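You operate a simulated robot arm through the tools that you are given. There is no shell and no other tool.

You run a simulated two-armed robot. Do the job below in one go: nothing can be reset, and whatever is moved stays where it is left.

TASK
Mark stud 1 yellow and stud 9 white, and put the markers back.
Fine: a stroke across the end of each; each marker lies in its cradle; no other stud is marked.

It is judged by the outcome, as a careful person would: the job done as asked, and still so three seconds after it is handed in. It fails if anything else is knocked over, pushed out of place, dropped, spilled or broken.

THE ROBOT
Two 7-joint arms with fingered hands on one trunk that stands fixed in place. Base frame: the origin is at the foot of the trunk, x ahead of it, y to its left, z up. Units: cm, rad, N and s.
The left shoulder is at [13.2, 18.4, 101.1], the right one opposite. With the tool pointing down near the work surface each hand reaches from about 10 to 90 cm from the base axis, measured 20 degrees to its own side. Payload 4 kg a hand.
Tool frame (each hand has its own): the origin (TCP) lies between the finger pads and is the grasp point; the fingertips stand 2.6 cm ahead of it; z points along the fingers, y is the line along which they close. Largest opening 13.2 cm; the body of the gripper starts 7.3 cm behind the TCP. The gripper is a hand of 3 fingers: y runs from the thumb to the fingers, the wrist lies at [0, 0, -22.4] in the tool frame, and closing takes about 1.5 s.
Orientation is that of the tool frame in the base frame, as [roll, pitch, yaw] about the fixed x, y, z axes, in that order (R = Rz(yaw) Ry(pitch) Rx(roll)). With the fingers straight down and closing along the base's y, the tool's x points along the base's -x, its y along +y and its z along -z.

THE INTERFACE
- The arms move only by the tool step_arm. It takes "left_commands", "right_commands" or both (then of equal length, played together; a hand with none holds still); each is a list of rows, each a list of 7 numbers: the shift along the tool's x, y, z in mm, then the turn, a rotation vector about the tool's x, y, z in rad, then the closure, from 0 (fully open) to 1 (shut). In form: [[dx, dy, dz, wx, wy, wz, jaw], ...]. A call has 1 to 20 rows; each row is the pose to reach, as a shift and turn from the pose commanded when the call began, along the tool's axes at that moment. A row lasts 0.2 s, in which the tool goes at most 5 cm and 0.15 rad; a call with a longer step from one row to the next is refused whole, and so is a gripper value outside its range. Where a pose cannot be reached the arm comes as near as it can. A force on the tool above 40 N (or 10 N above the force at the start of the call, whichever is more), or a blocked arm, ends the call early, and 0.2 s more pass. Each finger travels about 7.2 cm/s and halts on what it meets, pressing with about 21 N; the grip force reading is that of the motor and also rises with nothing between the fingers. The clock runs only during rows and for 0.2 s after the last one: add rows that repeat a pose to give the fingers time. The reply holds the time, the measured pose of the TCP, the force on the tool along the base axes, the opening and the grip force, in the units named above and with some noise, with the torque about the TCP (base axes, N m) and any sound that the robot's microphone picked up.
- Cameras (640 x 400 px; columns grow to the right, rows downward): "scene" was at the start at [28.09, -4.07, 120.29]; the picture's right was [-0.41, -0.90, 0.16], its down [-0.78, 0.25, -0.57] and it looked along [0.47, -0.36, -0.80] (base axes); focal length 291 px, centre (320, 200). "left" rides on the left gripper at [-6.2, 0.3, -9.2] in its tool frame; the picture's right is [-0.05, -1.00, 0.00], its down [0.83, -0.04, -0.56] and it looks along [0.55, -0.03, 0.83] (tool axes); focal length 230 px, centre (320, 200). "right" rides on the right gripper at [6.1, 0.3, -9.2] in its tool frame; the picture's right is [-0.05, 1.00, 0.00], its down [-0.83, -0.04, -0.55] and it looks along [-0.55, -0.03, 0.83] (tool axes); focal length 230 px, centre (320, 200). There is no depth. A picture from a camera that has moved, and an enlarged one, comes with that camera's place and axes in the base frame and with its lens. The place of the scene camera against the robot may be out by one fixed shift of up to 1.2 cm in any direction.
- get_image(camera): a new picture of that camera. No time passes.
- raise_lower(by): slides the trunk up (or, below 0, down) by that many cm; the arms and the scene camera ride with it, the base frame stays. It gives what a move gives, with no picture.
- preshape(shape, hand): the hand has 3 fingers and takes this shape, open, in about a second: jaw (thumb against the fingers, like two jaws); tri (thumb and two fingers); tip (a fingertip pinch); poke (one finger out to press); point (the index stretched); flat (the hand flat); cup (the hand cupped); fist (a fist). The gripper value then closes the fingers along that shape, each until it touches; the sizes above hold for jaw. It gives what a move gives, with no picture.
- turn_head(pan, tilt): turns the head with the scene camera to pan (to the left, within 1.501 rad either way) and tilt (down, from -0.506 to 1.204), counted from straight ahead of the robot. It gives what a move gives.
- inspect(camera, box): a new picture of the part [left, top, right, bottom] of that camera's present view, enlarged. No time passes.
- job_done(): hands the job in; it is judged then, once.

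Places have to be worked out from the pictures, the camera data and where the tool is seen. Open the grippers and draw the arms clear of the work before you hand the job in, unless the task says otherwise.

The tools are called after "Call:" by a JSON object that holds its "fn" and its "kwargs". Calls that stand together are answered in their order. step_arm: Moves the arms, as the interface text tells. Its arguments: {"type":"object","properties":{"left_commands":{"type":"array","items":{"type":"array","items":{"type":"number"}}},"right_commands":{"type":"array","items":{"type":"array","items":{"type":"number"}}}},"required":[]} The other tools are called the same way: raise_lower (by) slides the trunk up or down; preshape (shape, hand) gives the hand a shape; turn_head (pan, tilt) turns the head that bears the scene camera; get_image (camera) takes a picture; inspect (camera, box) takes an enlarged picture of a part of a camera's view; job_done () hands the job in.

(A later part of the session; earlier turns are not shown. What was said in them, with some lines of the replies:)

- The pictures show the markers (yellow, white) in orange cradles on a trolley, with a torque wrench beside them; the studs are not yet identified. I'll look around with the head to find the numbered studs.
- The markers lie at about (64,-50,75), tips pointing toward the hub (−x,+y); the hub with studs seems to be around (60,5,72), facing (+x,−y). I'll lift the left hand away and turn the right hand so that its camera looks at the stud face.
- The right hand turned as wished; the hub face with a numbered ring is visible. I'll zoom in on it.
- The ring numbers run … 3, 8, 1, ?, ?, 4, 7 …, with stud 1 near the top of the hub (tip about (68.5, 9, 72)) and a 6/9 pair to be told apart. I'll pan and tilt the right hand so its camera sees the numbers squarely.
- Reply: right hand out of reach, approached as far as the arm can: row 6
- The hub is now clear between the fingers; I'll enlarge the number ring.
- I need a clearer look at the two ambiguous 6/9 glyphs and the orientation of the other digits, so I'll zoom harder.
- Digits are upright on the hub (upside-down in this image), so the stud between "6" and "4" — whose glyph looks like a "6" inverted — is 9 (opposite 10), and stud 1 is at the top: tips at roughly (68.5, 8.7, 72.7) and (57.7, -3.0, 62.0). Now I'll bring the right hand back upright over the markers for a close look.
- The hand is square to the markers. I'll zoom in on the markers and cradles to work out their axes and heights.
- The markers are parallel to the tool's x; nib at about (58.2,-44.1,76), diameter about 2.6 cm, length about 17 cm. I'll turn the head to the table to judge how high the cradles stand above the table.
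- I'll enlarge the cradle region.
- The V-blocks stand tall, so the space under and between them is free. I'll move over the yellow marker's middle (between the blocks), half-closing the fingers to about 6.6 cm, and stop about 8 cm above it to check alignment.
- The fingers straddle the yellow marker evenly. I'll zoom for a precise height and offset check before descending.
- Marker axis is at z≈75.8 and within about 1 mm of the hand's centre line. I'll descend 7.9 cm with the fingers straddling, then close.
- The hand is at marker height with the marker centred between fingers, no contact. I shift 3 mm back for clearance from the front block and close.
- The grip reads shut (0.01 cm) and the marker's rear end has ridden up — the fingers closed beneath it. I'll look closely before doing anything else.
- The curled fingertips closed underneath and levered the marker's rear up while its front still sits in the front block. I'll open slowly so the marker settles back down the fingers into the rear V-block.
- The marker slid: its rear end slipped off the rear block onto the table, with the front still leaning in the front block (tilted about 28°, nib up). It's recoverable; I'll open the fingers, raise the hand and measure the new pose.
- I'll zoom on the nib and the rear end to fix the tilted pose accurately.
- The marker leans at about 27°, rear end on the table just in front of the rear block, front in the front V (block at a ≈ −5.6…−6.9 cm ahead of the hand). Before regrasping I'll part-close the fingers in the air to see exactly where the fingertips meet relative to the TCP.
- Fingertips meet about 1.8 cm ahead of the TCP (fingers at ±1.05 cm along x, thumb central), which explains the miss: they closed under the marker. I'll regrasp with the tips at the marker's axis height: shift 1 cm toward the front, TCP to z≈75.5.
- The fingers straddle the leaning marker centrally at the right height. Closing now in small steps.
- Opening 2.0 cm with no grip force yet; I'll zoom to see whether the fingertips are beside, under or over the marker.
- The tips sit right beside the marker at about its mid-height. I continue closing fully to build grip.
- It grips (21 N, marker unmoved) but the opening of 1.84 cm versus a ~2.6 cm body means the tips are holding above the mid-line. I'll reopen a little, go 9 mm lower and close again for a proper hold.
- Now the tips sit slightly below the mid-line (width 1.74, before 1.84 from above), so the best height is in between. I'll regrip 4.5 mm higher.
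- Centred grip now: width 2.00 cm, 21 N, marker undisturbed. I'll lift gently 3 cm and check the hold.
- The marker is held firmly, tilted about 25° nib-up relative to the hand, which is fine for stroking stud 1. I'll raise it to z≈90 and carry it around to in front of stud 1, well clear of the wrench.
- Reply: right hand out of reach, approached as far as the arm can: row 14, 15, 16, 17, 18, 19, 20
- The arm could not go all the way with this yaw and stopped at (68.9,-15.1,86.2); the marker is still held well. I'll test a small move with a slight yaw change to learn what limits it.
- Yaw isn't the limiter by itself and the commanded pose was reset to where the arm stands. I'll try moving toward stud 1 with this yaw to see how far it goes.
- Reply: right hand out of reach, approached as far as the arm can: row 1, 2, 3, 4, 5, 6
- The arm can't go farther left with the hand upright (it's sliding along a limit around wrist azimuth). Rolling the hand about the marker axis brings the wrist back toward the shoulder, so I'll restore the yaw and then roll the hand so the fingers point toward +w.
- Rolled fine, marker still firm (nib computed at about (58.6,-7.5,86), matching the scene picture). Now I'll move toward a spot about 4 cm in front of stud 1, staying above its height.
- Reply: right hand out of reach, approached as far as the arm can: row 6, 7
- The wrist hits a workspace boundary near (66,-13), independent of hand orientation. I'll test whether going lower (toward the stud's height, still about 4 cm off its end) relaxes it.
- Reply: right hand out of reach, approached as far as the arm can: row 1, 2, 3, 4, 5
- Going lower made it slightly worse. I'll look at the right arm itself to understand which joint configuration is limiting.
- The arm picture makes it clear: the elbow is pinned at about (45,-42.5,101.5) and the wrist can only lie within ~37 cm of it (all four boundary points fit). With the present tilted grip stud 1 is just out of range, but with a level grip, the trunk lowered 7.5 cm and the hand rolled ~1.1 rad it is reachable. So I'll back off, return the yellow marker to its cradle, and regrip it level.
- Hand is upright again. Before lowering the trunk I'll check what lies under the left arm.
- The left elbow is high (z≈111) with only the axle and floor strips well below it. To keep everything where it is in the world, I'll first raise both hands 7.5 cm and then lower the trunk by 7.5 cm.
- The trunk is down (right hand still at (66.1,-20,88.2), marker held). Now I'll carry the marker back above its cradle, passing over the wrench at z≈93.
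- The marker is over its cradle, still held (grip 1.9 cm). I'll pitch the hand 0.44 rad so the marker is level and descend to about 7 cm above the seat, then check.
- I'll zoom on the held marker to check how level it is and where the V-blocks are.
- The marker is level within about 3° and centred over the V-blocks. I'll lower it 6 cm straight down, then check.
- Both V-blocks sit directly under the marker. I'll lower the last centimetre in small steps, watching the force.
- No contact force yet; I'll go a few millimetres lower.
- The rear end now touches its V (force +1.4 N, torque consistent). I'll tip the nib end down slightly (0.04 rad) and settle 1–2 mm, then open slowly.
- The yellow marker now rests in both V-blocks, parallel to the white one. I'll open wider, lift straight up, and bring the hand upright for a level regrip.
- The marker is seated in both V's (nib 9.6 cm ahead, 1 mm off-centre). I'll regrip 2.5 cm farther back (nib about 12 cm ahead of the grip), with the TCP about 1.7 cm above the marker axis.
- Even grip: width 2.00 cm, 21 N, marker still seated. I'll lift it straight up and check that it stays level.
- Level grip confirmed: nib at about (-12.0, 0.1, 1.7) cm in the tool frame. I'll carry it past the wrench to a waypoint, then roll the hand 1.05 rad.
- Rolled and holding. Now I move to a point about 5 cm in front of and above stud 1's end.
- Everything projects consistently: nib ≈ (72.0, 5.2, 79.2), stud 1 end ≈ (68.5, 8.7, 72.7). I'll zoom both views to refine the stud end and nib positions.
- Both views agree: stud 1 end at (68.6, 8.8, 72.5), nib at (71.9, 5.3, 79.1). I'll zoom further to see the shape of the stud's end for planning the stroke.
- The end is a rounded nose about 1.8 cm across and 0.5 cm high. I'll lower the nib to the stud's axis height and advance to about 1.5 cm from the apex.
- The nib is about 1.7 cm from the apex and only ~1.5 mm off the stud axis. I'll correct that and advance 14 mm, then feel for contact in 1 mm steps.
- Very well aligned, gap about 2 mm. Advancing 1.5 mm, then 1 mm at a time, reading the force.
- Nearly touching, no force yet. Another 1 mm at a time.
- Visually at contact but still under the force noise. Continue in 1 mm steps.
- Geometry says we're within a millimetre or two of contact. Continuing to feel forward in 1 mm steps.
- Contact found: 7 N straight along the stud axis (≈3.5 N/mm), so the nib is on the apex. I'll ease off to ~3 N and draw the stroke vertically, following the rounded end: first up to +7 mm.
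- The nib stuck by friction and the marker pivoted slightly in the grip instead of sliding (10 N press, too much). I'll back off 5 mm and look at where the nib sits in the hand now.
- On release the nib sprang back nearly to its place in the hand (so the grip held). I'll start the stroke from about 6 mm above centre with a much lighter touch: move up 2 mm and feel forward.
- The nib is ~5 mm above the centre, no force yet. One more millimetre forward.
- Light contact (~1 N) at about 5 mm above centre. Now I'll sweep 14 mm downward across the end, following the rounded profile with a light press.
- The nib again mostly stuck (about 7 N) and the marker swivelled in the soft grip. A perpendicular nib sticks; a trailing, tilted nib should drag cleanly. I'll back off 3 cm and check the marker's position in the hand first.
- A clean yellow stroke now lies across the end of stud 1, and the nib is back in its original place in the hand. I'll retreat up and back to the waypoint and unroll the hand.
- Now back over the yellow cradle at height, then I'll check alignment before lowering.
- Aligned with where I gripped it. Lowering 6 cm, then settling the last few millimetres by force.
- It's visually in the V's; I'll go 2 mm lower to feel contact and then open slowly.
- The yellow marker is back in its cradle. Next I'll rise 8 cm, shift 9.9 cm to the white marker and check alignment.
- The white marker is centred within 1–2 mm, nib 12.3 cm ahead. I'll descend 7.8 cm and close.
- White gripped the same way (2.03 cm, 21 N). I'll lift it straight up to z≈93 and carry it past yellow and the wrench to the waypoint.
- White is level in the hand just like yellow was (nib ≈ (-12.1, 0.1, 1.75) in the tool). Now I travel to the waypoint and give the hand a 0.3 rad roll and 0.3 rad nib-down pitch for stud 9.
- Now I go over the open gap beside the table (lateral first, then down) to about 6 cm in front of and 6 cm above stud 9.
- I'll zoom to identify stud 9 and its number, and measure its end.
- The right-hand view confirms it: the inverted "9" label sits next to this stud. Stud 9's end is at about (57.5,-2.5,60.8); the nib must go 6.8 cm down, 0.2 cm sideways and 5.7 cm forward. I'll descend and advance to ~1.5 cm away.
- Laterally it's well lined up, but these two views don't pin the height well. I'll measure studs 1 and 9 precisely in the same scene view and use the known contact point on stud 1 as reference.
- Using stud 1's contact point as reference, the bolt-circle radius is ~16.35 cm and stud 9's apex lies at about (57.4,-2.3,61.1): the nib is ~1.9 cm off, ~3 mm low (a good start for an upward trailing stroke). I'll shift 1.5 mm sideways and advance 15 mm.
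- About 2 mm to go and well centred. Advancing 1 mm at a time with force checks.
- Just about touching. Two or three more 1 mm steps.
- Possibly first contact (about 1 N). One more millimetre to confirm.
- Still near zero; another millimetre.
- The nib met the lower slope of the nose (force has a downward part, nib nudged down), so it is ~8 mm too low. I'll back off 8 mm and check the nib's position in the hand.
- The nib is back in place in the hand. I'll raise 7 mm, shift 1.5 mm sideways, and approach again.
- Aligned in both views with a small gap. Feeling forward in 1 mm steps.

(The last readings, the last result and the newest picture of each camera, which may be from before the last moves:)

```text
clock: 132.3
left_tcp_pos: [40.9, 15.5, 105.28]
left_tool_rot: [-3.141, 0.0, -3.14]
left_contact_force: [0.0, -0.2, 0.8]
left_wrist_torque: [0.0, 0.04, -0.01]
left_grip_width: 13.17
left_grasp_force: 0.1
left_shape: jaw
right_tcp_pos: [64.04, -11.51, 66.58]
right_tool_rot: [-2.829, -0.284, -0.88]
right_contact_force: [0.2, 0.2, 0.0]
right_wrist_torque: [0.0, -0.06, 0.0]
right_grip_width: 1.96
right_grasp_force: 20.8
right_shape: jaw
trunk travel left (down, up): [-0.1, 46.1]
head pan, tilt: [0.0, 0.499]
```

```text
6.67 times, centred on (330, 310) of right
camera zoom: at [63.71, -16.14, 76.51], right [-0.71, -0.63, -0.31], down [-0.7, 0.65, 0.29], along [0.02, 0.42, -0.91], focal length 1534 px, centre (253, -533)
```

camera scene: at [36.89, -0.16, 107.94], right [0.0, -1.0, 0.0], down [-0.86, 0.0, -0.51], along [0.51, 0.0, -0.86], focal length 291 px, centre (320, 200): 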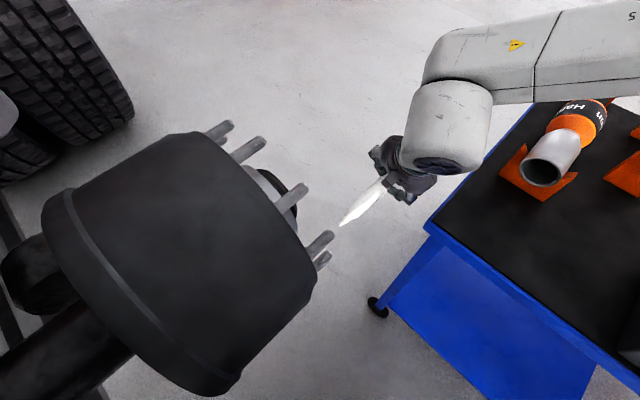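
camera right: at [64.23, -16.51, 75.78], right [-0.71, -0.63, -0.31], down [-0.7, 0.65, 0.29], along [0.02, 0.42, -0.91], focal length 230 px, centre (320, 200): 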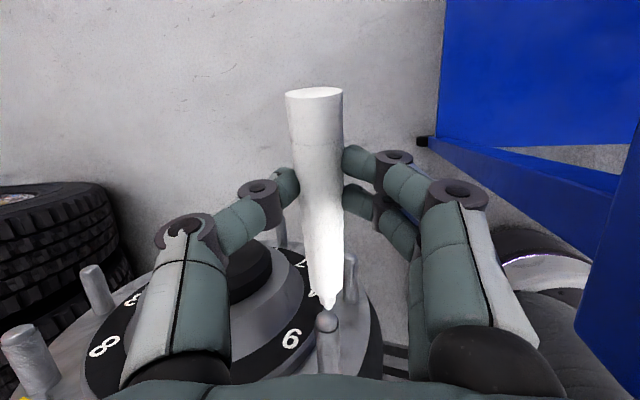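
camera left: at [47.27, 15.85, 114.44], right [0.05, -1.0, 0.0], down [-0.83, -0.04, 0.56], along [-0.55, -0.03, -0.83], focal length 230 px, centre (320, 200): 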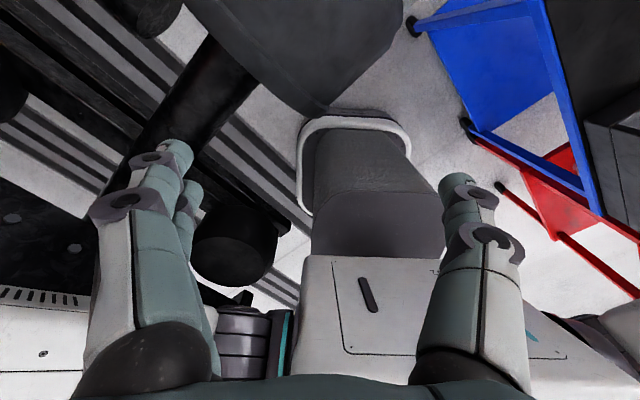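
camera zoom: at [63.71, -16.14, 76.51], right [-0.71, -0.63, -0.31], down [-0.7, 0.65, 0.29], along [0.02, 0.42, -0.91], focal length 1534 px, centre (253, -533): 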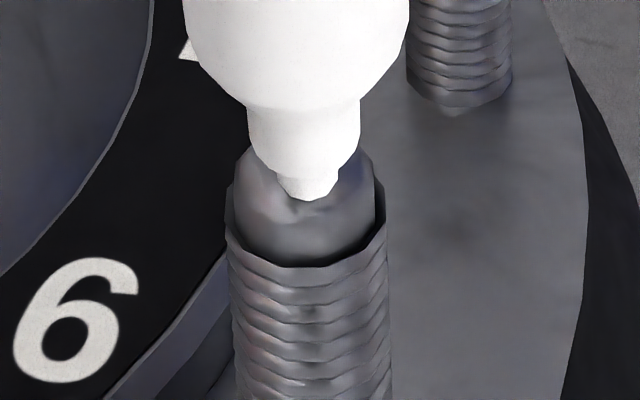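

No contact force yet; continuing.

Call:
{"fn": "step_arm", "kwargs": {"right_commands": [[-0.96, 0, -0.29, 0, 0, 0, 1], [-0.96, 0, -0.29, 0, 0, 0, 1]]}}

Call:
{"fn": "step_arm", "kwargs": {"right_commands": [[-0.96, 0, -0.29, 0, 0, 0, 1], [-0.96, 0, -0.29, 0, 0, 0, 1]]}}

Call:
{"fn": "inspect", "kwargs": {"camera": "right", "box": [290, 280, 370, 340]}}

Call:
{"fn": "inspect", "kwargs": {"camera": "scene", "box": [305, 215, 355, 255]}}

```text
clock: 132.9
left_tcp_pos: [40.94, 15.58, 105.35]
left_tool_rot: [-3.141, 0.001, 3.141]
left_contact_force: [0.3, 0.1, -0.5]
left_wrist_torque: [-0.01, 0.01, -0.03]
left_grip_width: 13.19
left_grasp_force: 0.1
left_shape: jaw
right_tcp_pos: [64.05, -11.39, 66.55]
right_tool_rot: [-2.83, -0.286, -0.877]
right_contact_force: [0.0, 0.4, -0.6]
right_wrist_torque: [-0.01, 0.02, 0.0]
right_grip_width: 1.99
right_grasp_force: 21.2
right_shape: jaw
trunk travel left (down, up): [-0.1, 46.1]
head pan, tilt: [0.0, 0.499]
```

```text
clock: 133.5
left_tcp_pos: [40.92, 15.55, 105.35]
left_tool_rot: [3.141, 0.0, -3.141]
left_contact_force: [-0.5, 0.1, 0.0]
left_wrist_torque: [-0.01, 0.0, 0.03]
left_grip_width: 13.19
left_grasp_force: 0.1
left_shape: jaw
right_tcp_pos: [63.88, -11.29, 66.4]
right_tool_rot: [-2.828, -0.284, -0.881]
right_contact_force: [0.8, -2.4, 1.2]
right_wrist_torque: [-0.06, -0.07, -0.01]
right_grip_width: 1.99
right_grasp_force: 20.8
right_shape: jaw
trunk travel left (down, up): [-0.1, 46.1]
head pan, tilt: [0.0, 0.499]
```

```text
6.67 times, centred on (330, 310) of right
camera zoom: at [63.6, -16.06, 76.53], right [-0.71, -0.63, -0.31], down [-0.7, 0.65, 0.29], along [0.02, 0.42, -0.91], focal length 1534 px, centre (253, -533)
```

zoom: 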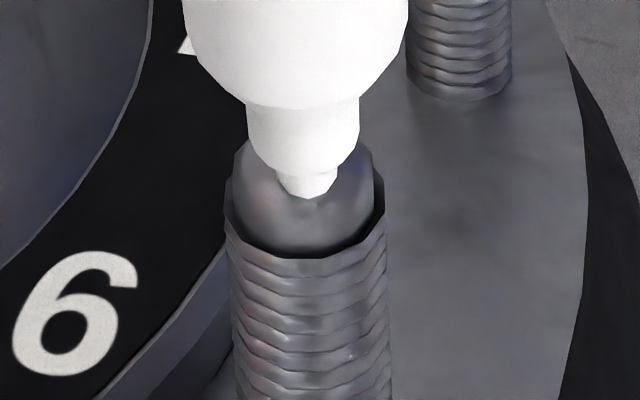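

```text
10.00 times, centred on (330, 235) of scene
camera zoom: at [36.9, -0.18, 107.94], right [0.0, -1.0, 0.0], down [-0.86, 0.0, -0.51], along [0.51, 0.0, -0.86], focal length 2912 px, centre (220, -150)
```

zoom: 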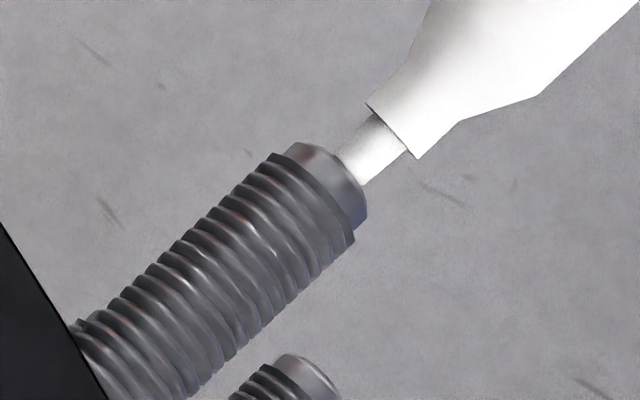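

Contact at about 3–4 mm above centre now (force tilts upward), so the true centre lies between the two probes. I'll back off, drop to ~4.5 mm below centre, and touch lightly to start an upward trailing stroke.

Call:
{"fn": "step_arm", "kwargs": {"right_commands": [[2.9, 0, 0.9, 0, 0, 0, 1], [1.7, 0.5, 4.8, 0, 0, 0, 1], [0.55, 0.96, 8.6, 0, 0, 0, 1], [-0.8, 0.96, 8.2, 0, 0, 0, 1], [-1.93, 0.96, 7.84, 0, 0, 0, 1], [-1.93, 0.96, 7.84, 0, 0, 0, 1]]}}

Call:
{"fn": "inspect", "kwargs": {"camera": "right", "box": [290, 280, 370, 340]}}

Call:
{"fn": "inspect", "kwargs": {"camera": "scene", "box": [305, 215, 355, 255]}}

```text
clock: 134.9
left_tcp_pos: [40.91, 15.61, 105.24]
left_tool_rot: [3.141, 0.0, -3.141]
left_contact_force: [0.0, 0.2, 0.1]
left_wrist_torque: [0.0, 0.02, 0.02]
left_grip_width: 13.18
left_grasp_force: 0.1
left_shape: jaw
right_tcp_pos: [64.04, -11.15, 65.6]
right_tool_rot: [-2.829, -0.284, -0.879]
right_contact_force: [0.9, 0.0, -0.1]
right_wrist_torque: [-0.05, -0.01, -0.01]
right_grip_width: 2.0
right_grasp_force: 21.0
right_shape: jaw
trunk travel left (down, up): [-0.1, 46.1]
head pan, tilt: [0.0, 0.499]
```

```text
6.67 times, centred on (330, 310) of right
camera zoom: at [63.72, -15.96, 75.68], right [-0.71, -0.63, -0.31], down [-0.7, 0.65, 0.29], along [0.02, 0.42, -0.91], focal length 1534 px, centre (253, -533)
```

zoom: 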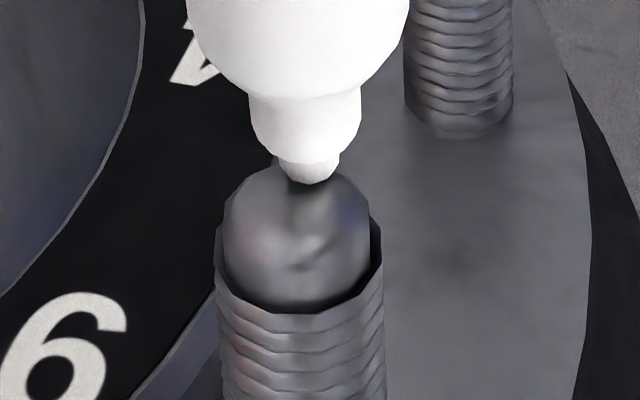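

```text
10.00 times, centred on (330, 235) of scene
camera zoom: at [36.89, -0.16, 107.94], right [0.0, -1.0, 0.0], down [-0.86, 0.0, -0.51], along [0.51, 0.0, -0.86], focal length 2912 px, centre (220, -150)
```

zoom: 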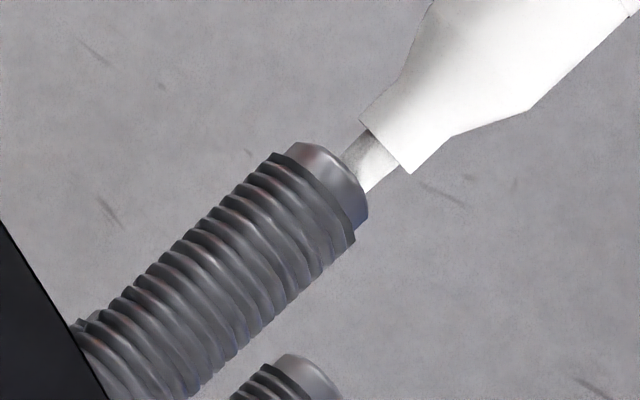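

The nib is in light contact just below centre (slightly deflected). Now dragging upward 13 mm along the rounded profile.

Call:
{"fn": "step_arm", "kwargs": {"right_commands": [[0.94, -0.59, -1.71, 0, 0, 0, 1], [1.7, -1.18, -3.47, 0, 0, 0, 1], [2.17, -1.77, -5.33, 0, 0, 0, 1], [2.35, -2.36, -7.28, 0, 0, 0, 1], [2.33, -2.95, -9.28, 0, 0, 0, 1], [2.22, -3.54, -11.31, 0, 0, 0, 1], [2.13, -3.84, -12.34, 0, 0, 0, 1]]}}

Call:
{"fn": "inspect", "kwargs": {"camera": "right", "box": [290, 280, 370, 340]}}

Call:
{"fn": "inspect", "kwargs": {"camera": "scene", "box": [305, 215, 355, 255]}}

```text
clock: 136.5
left_tcp_pos: [40.9, 15.52, 105.18]
left_tool_rot: [-3.141, -0.001, -3.142]
left_contact_force: [0.5, -0.3, 0.0]
left_wrist_torque: [0.02, 0.0, 0.02]
left_grip_width: 13.18
left_grasp_force: 0.2
left_shape: jaw
right_tcp_pos: [64.02, -11.17, 66.98]
right_tool_rot: [-2.829, -0.284, -0.881]
right_contact_force: [1.3, -1.4, 0.5]
right_wrist_torque: [-0.04, -0.05, -0.03]
right_grip_width: 1.96
right_grasp_force: 20.8
right_shape: jaw
trunk travel left (down, up): [-0.1, 46.1]
head pan, tilt: [0.0, 0.499]
```

```text
6.67 times, centred on (330, 310) of right
camera zoom: at [63.62, -15.85, 77.01], right [-0.71, -0.63, -0.31], down [-0.7, 0.65, 0.29], along [0.02, 0.42, -0.91], focal length 1534 px, centre (253, -533)
```

zoom: 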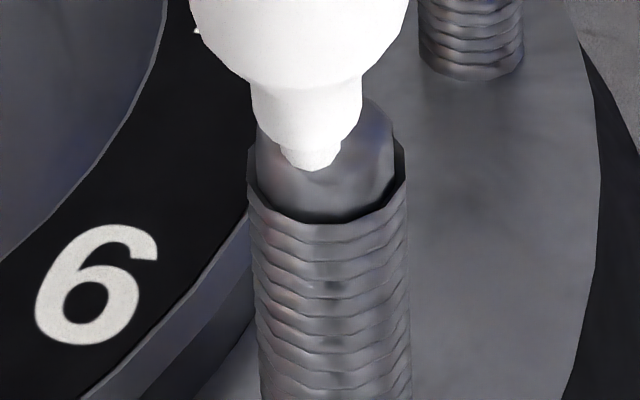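

```text
10.00 times, centred on (330, 235) of scene
camera zoom: at [36.9, -0.17, 107.94], right [0.0, -1.0, 0.0], down [-0.86, 0.0, -0.51], along [0.51, 0.0, -0.86], focal length 2912 px, centre (220, -150)
```

zoom: 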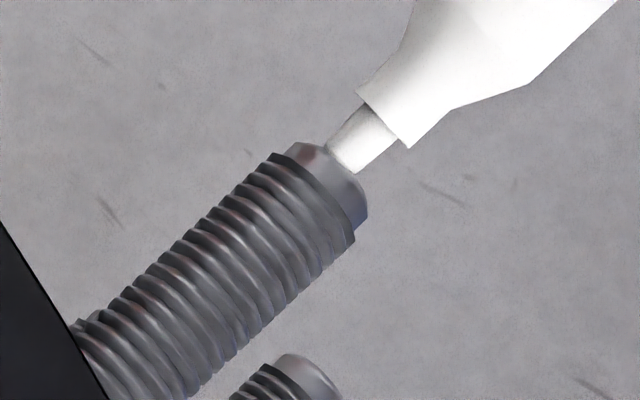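

The nib slid up across the nose with a gentle ~2 N. I'll back straight off and look for the mark.

Call:
{"fn": "step_arm", "kwargs": {"right_commands": [[2.9, 0, 0.9, 0, 0, 0, 1], [12, 0, 3.7, 0, 0, 0, 1], [24, 0, 7.4, 0, 0, 0, 1], [36, 0, 11, 0, 0, 0, 1], [36, 0, 11, 0, 0, 0, 1]]}}

Call:
{"fn": "inspect", "kwargs": {"camera": "right", "box": [270, 260, 390, 360]}}

Call:
{"fn": "inspect", "kwargs": {"camera": "scene", "box": [305, 215, 355, 255]}}

```text
clock: 137.7
left_tcp_pos: [40.93, 15.66, 105.3]
left_tool_rot: [-3.14, 0.0, -3.141]
left_contact_force: [-0.3, 0.1, 0.6]
left_wrist_torque: [0.0, 0.01, -0.01]
left_grip_width: 13.18
left_grasp_force: 0.1
left_shape: jaw
right_tcp_pos: [66.66, -13.92, 67.0]
right_tool_rot: [-2.83, -0.284, -0.882]
right_contact_force: [-0.3, 0.1, -0.9]
right_wrist_torque: [0.01, 0.0, -0.01]
right_grip_width: 1.99
right_grasp_force: 21.0
right_shape: jaw
trunk travel left (down, up): [-0.1, 46.1]
head pan, tilt: [0.0, 0.499]
```

```text
4.00 times, centred on (330, 310) of right
camera zoom: at [66.27, -18.51, 77.04], right [-0.71, -0.63, -0.31], down [-0.7, 0.65, 0.29], along [0.02, 0.42, -0.91], focal length 920 px, centre (280, -240)
```

zoom: 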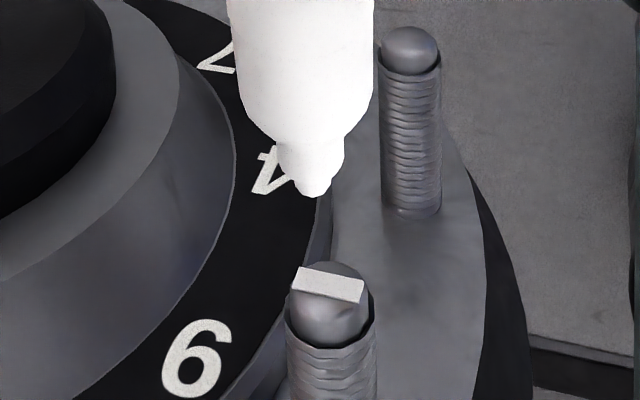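

```text
10.00 times, centred on (330, 235) of scene
camera zoom: at [36.89, -0.15, 107.94], right [0.0, -1.0, 0.0], down [-0.86, 0.0, -0.51], along [0.51, 0.0, -0.86], focal length 2912 px, centre (220, -150)
```

zoom: 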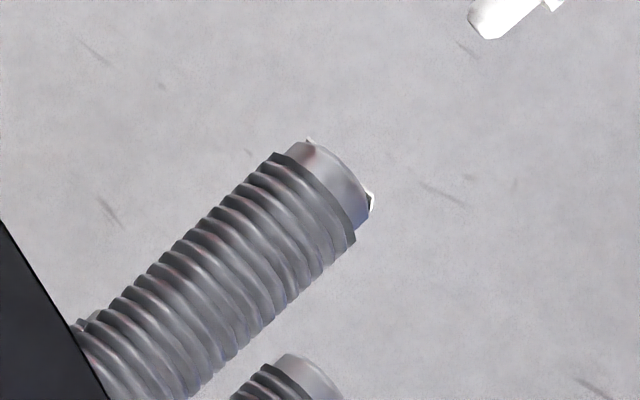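

A clear white stroke lies across the end of stud 9 (next to the inverted "9" label). Now I retreat: back and up, over to the waypoint, and unrotate the hand.

Call:
{"fn": "step_arm", "kwargs": {"right_commands": [[9, -7, -22, 0, 0, 0, 1], [19, -15, -45, 0, 0, 0, 1], [28, -23, -68, 0, 0, 0, 1], [37, -30, -91, 0, 0, 0, 1], [47, -38, -113, 0, 0, 0, 1], [56, -45, -136, 0, 0, 0, 1], [65, -53, -159, 0, 0, 0, 1], [75, -61, -182, 0, 0, 0, 1], [84, -68, -204, 0, 0, 0, 1], [100, -54, -210, 0, 0, 0, 1], [117, -40, -216, 0, 0, 0, 1], [133, -26, -222, 0, 0, 0, 1], [149, -12, -228, 0, 0, 0, 1], [165, 2, -234, 0, 0, 0, 1], [165, 2, -234, -0.0745, -0.0745, -0.0112, 1], [165, 2, -234, -0.149, -0.149, -0.0225, 1], [165, 2, -234, -0.2235, -0.2235, -0.0337, 1], [165, 2, -234, -0.2978, -0.2978, -0.045, 1], [165, 2, -234, -0.2978, -0.2978, -0.045, 1]]}}

Call:
{"fn": "inspect", "kwargs": {"camera": "scene", "box": [200, 110, 360, 280]}}

Call:
{"fn": "get_image", "kwargs": {"camera": "right"}}

```text
clock: 141.7
left_tcp_pos: [40.91, 15.57, 105.41]
left_tool_rot: [-3.141, 0.0, 3.141]
left_contact_force: [0.8, -0.5, -0.2]
left_wrist_torque: [-0.03, -0.02, -0.03]
left_grip_width: 13.18
left_grasp_force: 0.0
left_shape: jaw
right_tcp_pos: [67.03, -25.92, 92.89]
right_tool_rot: [-3.14, 0.001, -0.789]
right_contact_force: [0.6, 0.9, -1.1]
right_wrist_torque: [-0.01, -0.02, 0.0]
right_grip_width: 1.97
right_grasp_force: 20.8
right_shape: jaw
trunk travel left (down, up): [-0.1, 46.1]
head pan, tilt: [0.0, 0.499]
```

```text
2.35 times, centred on (280, 195) of scene
camera zoom: at [36.85, -0.17, 107.97], right [0.0, -1.0, 0.0], down [-0.86, 0.0, -0.51], along [0.51, 0.0, -0.86], focal length 685 px, centre (414, 212)
```

zoom: 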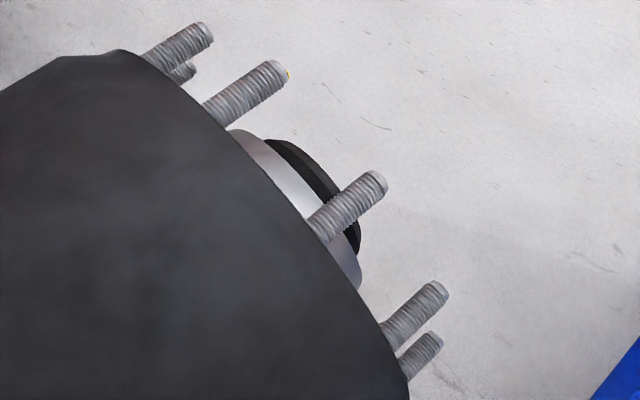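

```text
taken
camera right: at [70.97, -30.57, 102.13], right [-0.75, -0.67, 0.0], down [-0.55, 0.62, 0.56], along [-0.37, 0.41, -0.83], focal length 230 px, centre (320, 200)
```

right: 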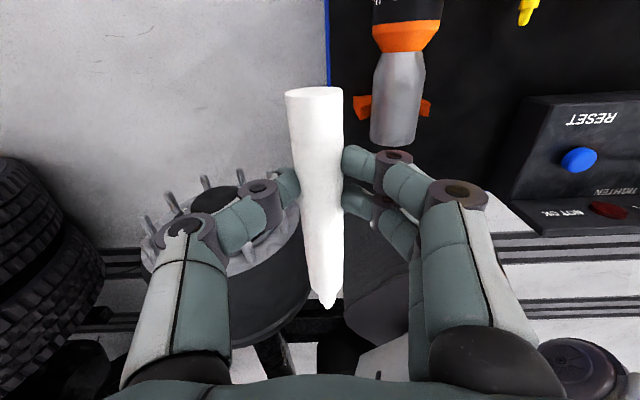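

Carrying white back over its cradle (5 mm farther back than it was, for a better seat), stopping ~6 cm above.

Call:
{"fn": "step_arm", "kwargs": {"right_commands": [[16, 24, 0, 0, 0, 0, 1], [32, 48, 0, 0, 0, 0, 1], [48, 72, 0, 0, 0, 0, 1], [65, 96, 0, 0, 0, 0, 1], [81, 120, 0, 0, 0, 0, 1], [97, 145, 0, 0, 0, 0, 1], [113, 169, 0, 0, 0, 0, 1], [129, 193, 0, 0, 0, 0, 1], [145, 217, 0, 0, 0, 0, 1], [162, 241, 0, 0, 0, 0, 1], [178, 265, 0, 0, 0, 0, 1], [194, 289, 0, 0, 0, 0, 1], [194, 289, 30, 0, 0, 0, 1], [194, 289, 60, 0, 0, 0, 1], [194, 289, 90, 0, 0, 0, 1], [194, 289, 90, 0, 0, 0, 1]]}}

Call:
{"fn": "get_image", "kwargs": {"camera": "right"}}

Call:
{"fn": "turn_head", "kwargs": {"pan": -0.65, "tilt": 0.4}}

Call:
{"fn": "inspect", "kwargs": {"camera": "scene", "box": [320, 70, 460, 220]}}

```text
clock: 145.1
left_tcp_pos: [40.86, 15.52, 105.32]
left_tool_rot: [-3.141, 0.002, 3.141]
left_contact_force: [0.3, 0.1, 0.3]
left_wrist_torque: [0.01, 0.03, -0.02]
left_grip_width: 13.19
left_grasp_force: 0.0
left_shape: jaw
right_tcp_pos: [60.05, -60.22, 84.0]
right_tool_rot: [-3.141, 0.001, -0.789]
right_contact_force: [-0.3, -0.4, -1.2]
right_wrist_torque: [-0.05, 0.01, -0.03]
right_grip_width: 1.98
right_grasp_force: 20.9
right_shape: jaw
trunk travel left (down, up): [-0.1, 46.1]
head pan, tilt: [0.0, 0.499]
```

```text
taken
camera right: at [64.07, -64.72, 93.09], right [-0.75, -0.67, 0.0], down [-0.55, 0.62, 0.56], along [-0.37, 0.41, -0.83], focal length 230 px, centre (320, 200)
```

right: 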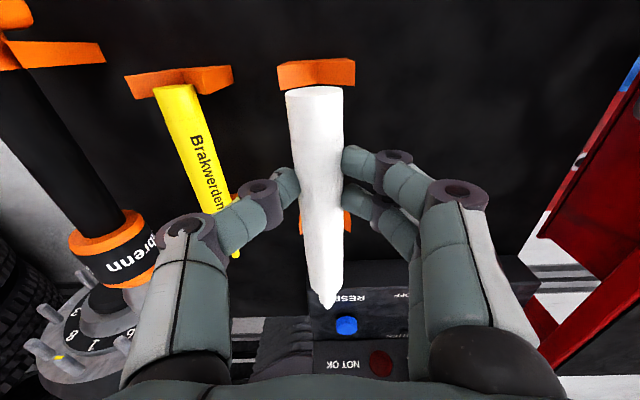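

```text
clock: 146.1
left_tcp_pos: [40.92, 15.58, 105.38]
left_tool_rot: [-3.141, 0.0, -3.141]
left_contact_force: [0.0, -0.2, 0.8]
left_wrist_torque: [0.03, 0.03, -0.01]
left_grip_width: 13.18
left_grasp_force: 0.1
left_shape: jaw
right_tcp_pos: [60.19, -60.13, 83.89]
right_tool_rot: [-3.142, 0.002, -0.788]
right_contact_force: [-0.8, 0.5, -1.2]
right_wrist_torque: [-0.02, -0.01, 0.01]
right_grip_width: 1.99
right_grasp_force: 21.0
right_shape: jaw
trunk travel left (down, up): [-0.1, 46.1]
head pan, tilt: [-0.649, 0.4]
```

```text
2.67 times, centred on (390, 145) of scene
camera zoom: at [35.88, -5.77, 109.6], right [-0.52, -0.8, 0.31], down [-0.74, 0.24, -0.63], along [0.43, -0.56, -0.71], focal length 777 px, centre (133, 347)
```

zoom: 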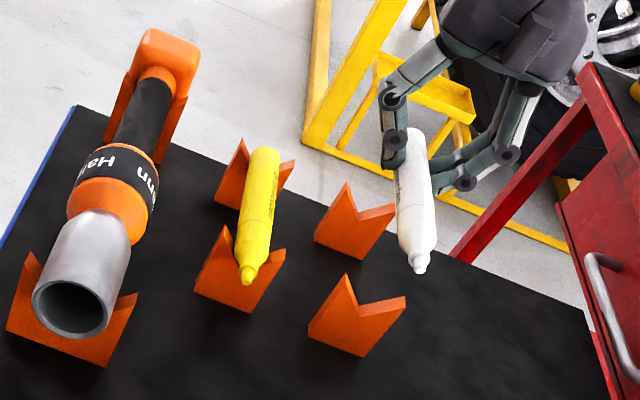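

Aligned over the white V-blocks. Lowering 6.2 cm, then settling by force.

Call:
{"fn": "step_arm", "kwargs": {"right_commands": [[0, 0, 20, 0, 0, 0, 1], [0, 0, 40, 0, 0, 0, 1], [0, 0, 56, 0, 0, 0, 1], [0, 0, 62, 0, 0, 0, 1], [0, 0, 62, 0, 0, 0, 1]]}}

Call:
{"fn": "step_arm", "kwargs": {"right_commands": [[0, 0, 2, 0, 0, 0, 1], [0, 0, 3.5, 0, 0, 0, 1], [0, 0, 3.5, 0, 0, 0, 1]]}}

Call:
{"fn": "get_image", "kwargs": {"camera": "right"}}

Call:
{"fn": "inspect", "kwargs": {"camera": "scene", "box": [350, 110, 440, 210]}}

```text
clock: 147.3
left_tcp_pos: [41.02, 15.63, 105.28]
left_tool_rot: [-3.142, 0.0, -3.141]
left_contact_force: [0.8, -0.4, -0.2]
left_wrist_torque: [0.02, -0.02, 0.0]
left_grip_width: 13.19
left_grasp_force: 0.1
left_shape: jaw
right_tcp_pos: [60.07, -60.03, 77.69]
right_tool_rot: [3.14, 0.002, -0.788]
right_contact_force: [0.8, -0.6, -0.9]
right_wrist_torque: [0.02, -0.03, -0.02]
right_grip_width: 1.98
right_grasp_force: 20.6
right_shape: jaw
trunk travel left (down, up): [-0.1, 46.1]
head pan, tilt: [-0.649, 0.4]
```

```text
clock: 148.1
left_tcp_pos: [40.83, 15.61, 105.25]
left_tool_rot: [-3.141, 0.001, 3.141]
left_contact_force: [0.2, 0.4, -0.1]
left_wrist_torque: [0.0, 0.01, 0.03]
left_grip_width: 13.2
left_grasp_force: 0.1
left_shape: jaw
right_tcp_pos: [60.04, -60.03, 77.52]
right_tool_rot: [3.141, 0.0, -0.791]
right_contact_force: [-1.3, -3.4, 8.3]
right_wrist_torque: [-0.06, 0.01, 0.0]
right_grip_width: 2.01
right_grasp_force: 20.7
right_shape: jaw
trunk travel left (down, up): [-0.1, 46.1]
head pan, tilt: [-0.649, 0.4]
```

```text
taken
camera right: at [64.02, -64.67, 86.69], right [-0.75, -0.67, 0.0], down [-0.55, 0.62, 0.55], along [-0.37, 0.41, -0.83], focal length 230 px, centre (320, 200)
```

right: 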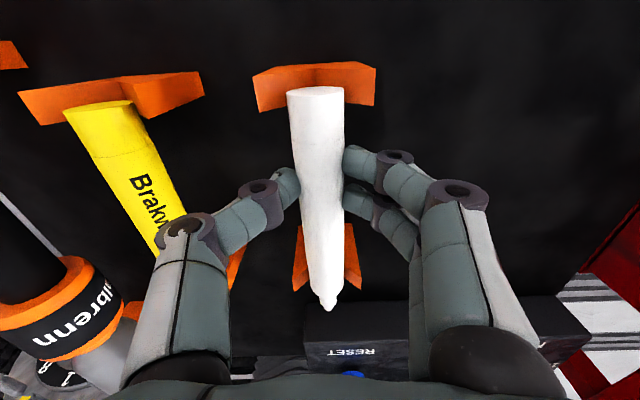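

```text
4.00 times, centred on (395, 160) of scene
camera zoom: at [35.78, -5.75, 109.66], right [-0.52, -0.8, 0.31], down [-0.74, 0.24, -0.63], along [0.43, -0.56, -0.71], focal length 1165 px, centre (20, 360)
```

zoom: 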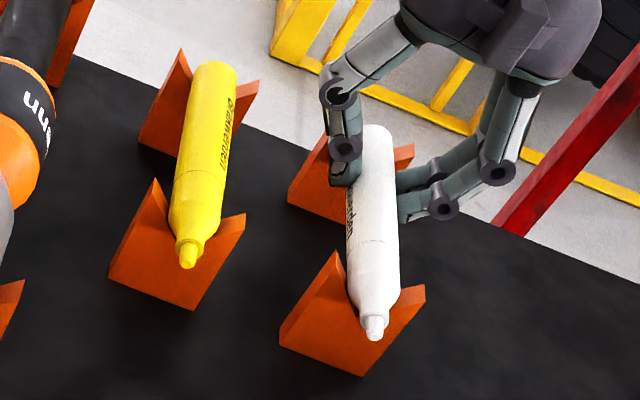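

It's seated (8 N supporting force). I'll relieve 1 mm and open slowly.

Call:
{"fn": "step_arm", "kwargs": {"right_commands": [[0, 0, -1, 0, 0, 0, 1], [0, 0, -1, 0, 0, 0, 0.95], [0, 0, -1, 0, 0, 0, 0.9], [0, 0, -1, 0, 0, 0, 0.86], [0, 0, -1, 0, 0, 0, 0.82], [0, 0, -1, 0, 0, 0, 0.78], [0, 0, -1, 0, 0, 0, 0.74], [0, 0, -1, 0, 0, 0, 0.68], [0, 0, -1, 0, 0, 0, 0.6], [0, 0, -1, 0, 0, 0, 0.5], [0, 0, -1, 0, 0, 0, 0.5]]}}

Call:
{"fn": "get_image", "kwargs": {"camera": "right"}}

Call:
{"fn": "inspect", "kwargs": {"camera": "scene", "box": [350, 110, 440, 210]}}

```text
clock: 150.5
left_tcp_pos: [40.97, 15.59, 105.36]
left_tool_rot: [3.141, 0.0, 3.141]
left_contact_force: [-0.5, 0.3, 0.6]
left_wrist_torque: [-0.03, 0.01, 0.01]
left_grip_width: 13.21
left_grasp_force: 0.0
left_shape: jaw
right_tcp_pos: [60.04, -59.91, 77.42]
right_tool_rot: [-3.141, 0.001, -0.789]
right_contact_force: [0.2, 0.2, 0.3]
right_wrist_torque: [0.03, 0.01, -0.01]
right_grip_width: 6.56
right_grasp_force: 0.1
right_shape: jaw
trunk travel left (down, up): [-0.1, 46.1]
head pan, tilt: [-0.649, 0.4]
```

```text
taken
camera right: at [64.11, -64.65, 86.66], right [-0.75, -0.67, 0.0], down [-0.55, 0.62, 0.56], along [-0.37, 0.41, -0.83], focal length 230 px, centre (320, 200)
```

right: 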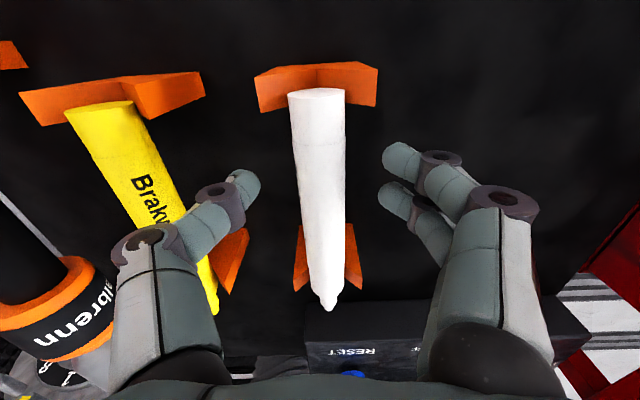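

```text
4.00 times, centred on (395, 160) of scene
camera zoom: at [35.87, -5.77, 109.61], right [-0.52, -0.8, 0.31], down [-0.74, 0.24, -0.63], along [0.43, -0.56, -0.71], focal length 1165 px, centre (20, 360)
```

zoom: 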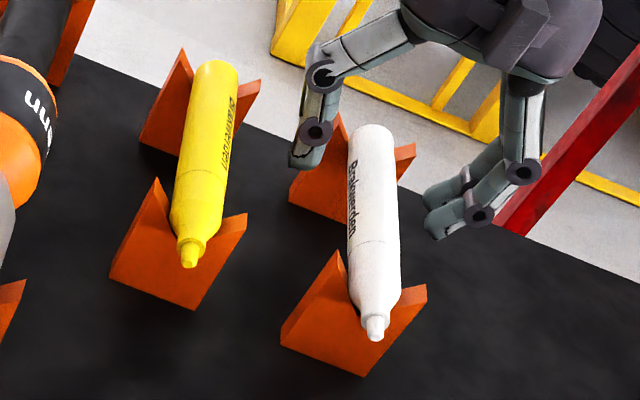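

Both markers rest in their cradles. I'll rise straight up and move to a vantage point to verify both marks.

Call:
{"fn": "step_arm", "kwargs": {"right_commands": [[0, 0, -20, 0, 0, 0, 0.5], [0, 0, -45, 0, 0, 0, 0.5], [0, 0, -75, 0, 0, 0, 0.5], [0, 0, -105, 0, 0, 0, 0.4], [0, 0, -135, 0, 0, 0, 0.3], [0, 0, -165, 0, 0, 0, 0.2], [0, 0, -195, 0, 0, 0, 0.1], [0, 0, -225, 0, 0, 0, 0], [-8, -31, -225, 0, 0, 0, 0], [-16, -63, -225, 0, 0, 0, 0], [-24, -94, -225, 0, 0, 0, 0], [-32, -126, -225, 0, 0, 0, 0], [-40, -157, -225, 0, 0, 0, 0], [-48, -189, -225, 0, 0, 0, 0], [-56, -220, -225, 0, 0, 0, 0], [-64, -252, -225, 0, 0, 0, 0], [-72, -283, -225, 0, 0, 0, 0], [-72, -283, -225, 0, -0.1, 0.13, 0], [-72, -283, -225, 0, -0.2, 0.26, 0], [-72, -283, -225, 0, -0.2, 0.35, 0]]}}

Call:
{"fn": "get_image", "kwargs": {"camera": "right"}}

Call:
{"fn": "get_image", "kwargs": {"camera": "scene"}}

```text
refused: row 18 steps farther than a row can; nothing moved
```

```text
taken
camera right: at [64.11, -64.65, 86.66], right [-0.75, -0.67, 0.0], down [-0.55, 0.62, 0.56], along [-0.37, 0.41, -0.83], focal length 230 px, centre (320, 200)
```

right: 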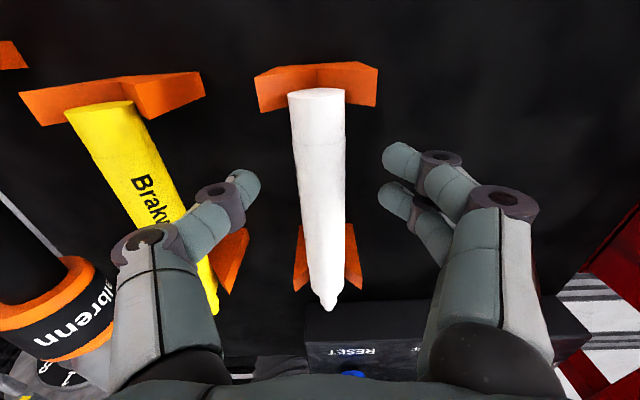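

```text
taken
camera scene: at [35.87, -5.77, 109.61], right [-0.52, -0.8, 0.31], down [-0.74, 0.24, -0.63], along [0.43, -0.56, -0.71], focal length 291 px, centre (320, 200)
```

scene: 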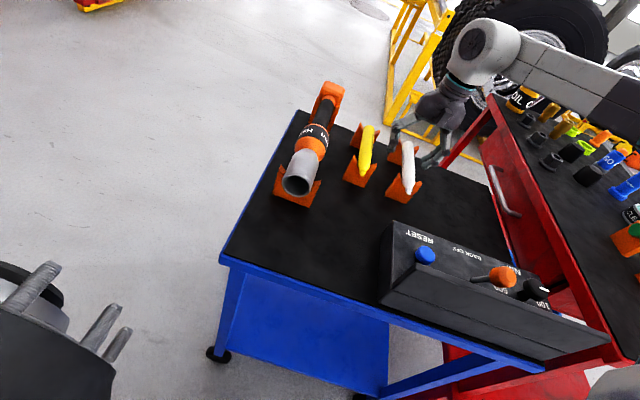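

The call was refused because the turn rows were too large; I'll resend with smaller turns.

Call:
{"fn": "step_arm", "kwargs": {"right_commands": [[0, 0, -20, 0, 0, 0, 0.5], [0, 0, -45, 0, 0, 0, 0.5], [0, 0, -75, 0, 0, 0, 0.5], [0, 0, -105, 0, 0, 0, 0.4], [0, 0, -135, 0, 0, 0, 0.3], [0, 0, -165, 0, 0, 0, 0.2], [0, 0, -195, 0, 0, 0, 0.1], [0, 0, -225, 0, 0, 0, 0], [-8, -31, -225, 0, 0, 0, 0], [-16, -63, -225, 0, 0, 0, 0], [-24, -94, -225, 0, 0, 0, 0], [-32, -126, -225, 0, 0, 0, 0], [-40, -157, -225, 0, 0, 0, 0], [-48, -189, -225, 0, 0, 0, 0], [-56, -220, -225, 0, 0, 0, 0], [-64, -252, -225, 0, -0.05, 0.1, 0], [-72, -283, -225, 0, -0.1, 0.2, 0], [-72, -283, -225, 0, -0.15, 0.3, 0], [-72, -283, -225, 0, -0.2, 0.4, 0]]}}

Call:
{"fn": "get_image", "kwargs": {"camera": "right"}}

Call:
{"fn": "get_image", "kwargs": {"camera": "scene"}}

```text
clock: 154.5
left_tcp_pos: [40.93, 15.57, 105.3]
left_tool_rot: [3.141, 0.0, 3.141]
left_contact_force: [-0.6, 0.3, 0.8]
left_wrist_torque: [-0.02, 0.02, 0.03]
left_grip_width: 13.17
left_grasp_force: 0.1
left_shape: jaw
right_tcp_pos: [74.75, -35.14, 99.8]
right_tool_rot: [3.101, 0.197, -1.2]
right_contact_force: [0.7, 0.0, -0.2]
right_wrist_torque: [0.0, -0.01, 0.01]
right_grip_width: 13.21
right_grasp_force: 0.0
right_shape: jaw
right hand out of reach, approached as far as the arm can: row 19
trunk travel left (down, up): [-0.1, 46.1]
head pan, tilt: [-0.649, 0.4]
```

```text
taken
camera right: at [77.63, -42.39, 107.5], right [-0.95, -0.32, 0.05], down [-0.2, 0.68, 0.7], along [-0.26, 0.66, -0.71], focal length 230 px, centre (320, 200)
```

right: 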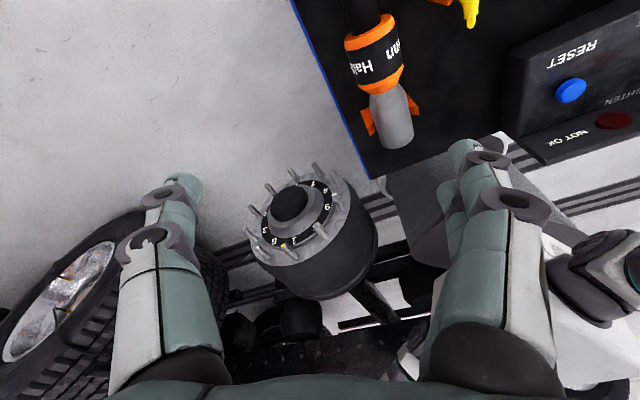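

```text
taken
camera scene: at [35.89, -5.77, 109.6], right [-0.52, -0.8, 0.31], down [-0.74, 0.24, -0.63], along [0.43, -0.56, -0.71], focal length 291 px, centre (320, 200)
```

scene: 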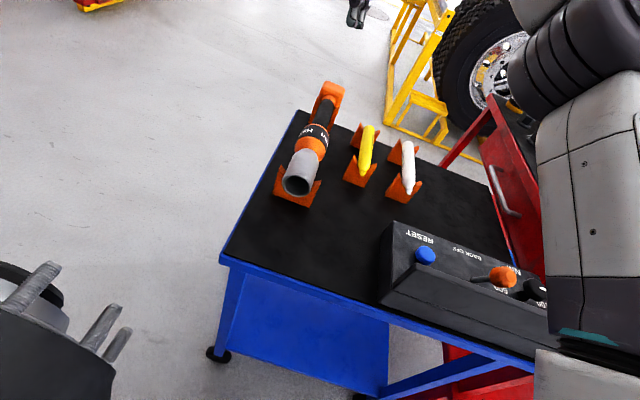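

I'll enlarge the hub to verify both marks and that no other stud is marked.

Call:
{"fn": "inspect", "kwargs": {"camera": "right", "box": [240, 155, 360, 275]}}

Call:
{"fn": "inspect", "kwargs": {"camera": "right", "box": [270, 175, 350, 255]}}

Call:
{"fn": "inspect", "kwargs": {"camera": "scene", "box": [260, 70, 440, 220]}}

```text
3.33 times, centred on (300, 215) of right
camera zoom: at [77.63, -42.39, 107.5], right [-0.95, -0.32, 0.05], down [-0.2, 0.68, 0.7], along [-0.26, 0.66, -0.71], focal length 767 px, centre (387, 150)
```

zoom: 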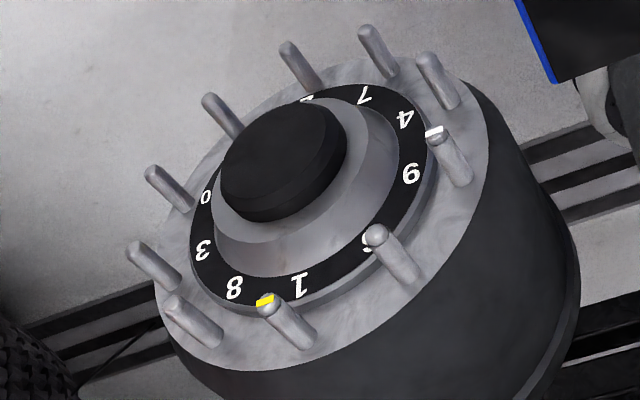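

```text
5.00 times, centred on (310, 215) of right
camera zoom: at [77.63, -42.39, 107.5], right [-0.95, -0.32, 0.05], down [-0.2, 0.68, 0.7], along [-0.26, 0.66, -0.71], focal length 1150 px, centre (370, 125)
```

zoom: 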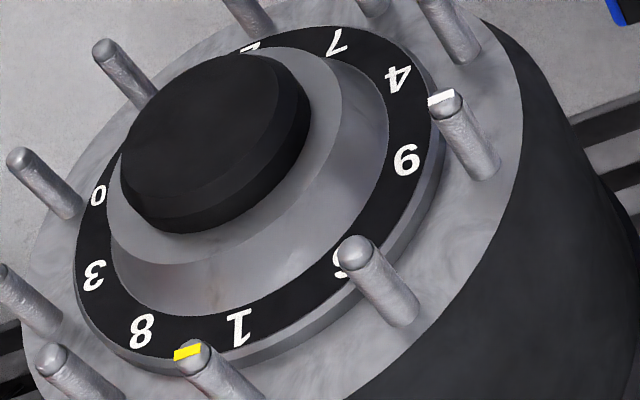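

```text
2.67 times, centred on (350, 145) of scene
camera zoom: at [35.89, -5.77, 109.6], right [-0.52, -0.8, 0.31], down [-0.74, 0.24, -0.63], along [0.43, -0.56, -0.71], focal length 777 px, centre (240, 347)
```

zoom: 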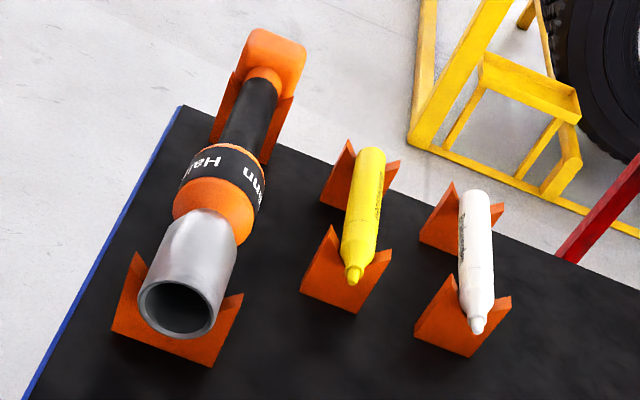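

Yellow is on stud 1, white on stud 9, no other stud is marked, and both markers lie in their cradles; the wrench is untouched. I'll draw the right arm back clear of the work near its starting place.

Call:
{"fn": "step_arm", "kwargs": {"right_commands": [[5, 30, -2, 0, 0, 0, 0], [9, 59, -3, 0, 0, 0, 0], [14, 88, -5, 0, 0, 0, 0], [19, 118, -6, 0, 0, 0, 0], [24, 147, -8, 0, 0, 0, 0], [28, 177, -10, 0, 0, 0, 0], [33, 206, -11, 0, 0, 0, 0], [38, 236, -13, 0, 0, 0, 0], [43, 265, -14, 0, 0, 0, 0], [47, 295, -16, 0, 0, 0, 0], [52, 324, -18, 0, 0, 0, 0], [52, 324, -18, 0, 0, 0, 0]]}}

Call:
{"fn": "get_image", "kwargs": {"camera": "scene"}}

```text
clock: 157.1
left_tcp_pos: [41.01, 15.65, 105.35]
left_tool_rot: [-3.142, -0.001, 3.141]
left_contact_force: [-0.7, 0.8, 0.0]
left_wrist_torque: [-0.02, 0.01, 0.01]
left_grip_width: 13.18
left_grasp_force: 0.0
left_shape: jaw
right_tcp_pos: [46.99, -52.17, 101.67]
right_tool_rot: [3.1, 0.197, -1.196]
right_contact_force: [0.1, -0.6, -1.3]
right_wrist_torque: [-0.02, 0.01, 0.0]
right_grip_width: 13.18
right_grasp_force: 0.0
right_shape: jaw
trunk travel left (down, up): [-0.1, 46.1]
head pan, tilt: [-0.649, 0.4]
```

```text
taken
camera scene: at [35.93, -5.76, 109.57], right [-0.52, -0.8, 0.31], down [-0.74, 0.24, -0.63], along [0.43, -0.56, -0.71], focal length 291 px, centre (320, 200)
```

scene: 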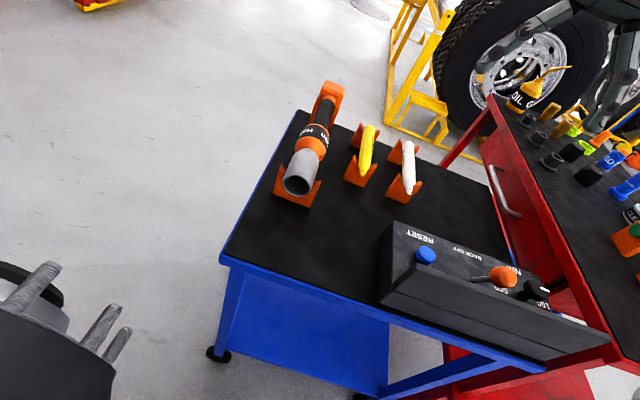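

Everything is in order: both markers in their cradles, both studs marked, grippers open and both arms clear. I'm handing in the job.

Call:
{"fn": "job_done", "kwargs": {}}

```text
The job is handed in.
```

The job is handed in: stud 1 has a yellow stroke across its end and stud 9 a white one. No other stud is marked. Both markers are back in their cradles, and both arms are clear with the grippers open.

- **Yellow marker slipped once:** on my first grasp the fingers closed underneath it and lifted its rear end. As I opened the hand, that end slid off the rear cradle block and dropped a few centimetres onto the table. The front stayed in its block. I picked the marker up, seated it again and used it from there. This may count against the "nothing dropped" condition.
- **Marker positions:** both markers now sit about half a centimetre farther back in their cradles than at the start, which rests them more securely on the rear blocks.

The wrench and the rest of the table looked undisturbed in the last picture before hand-in.
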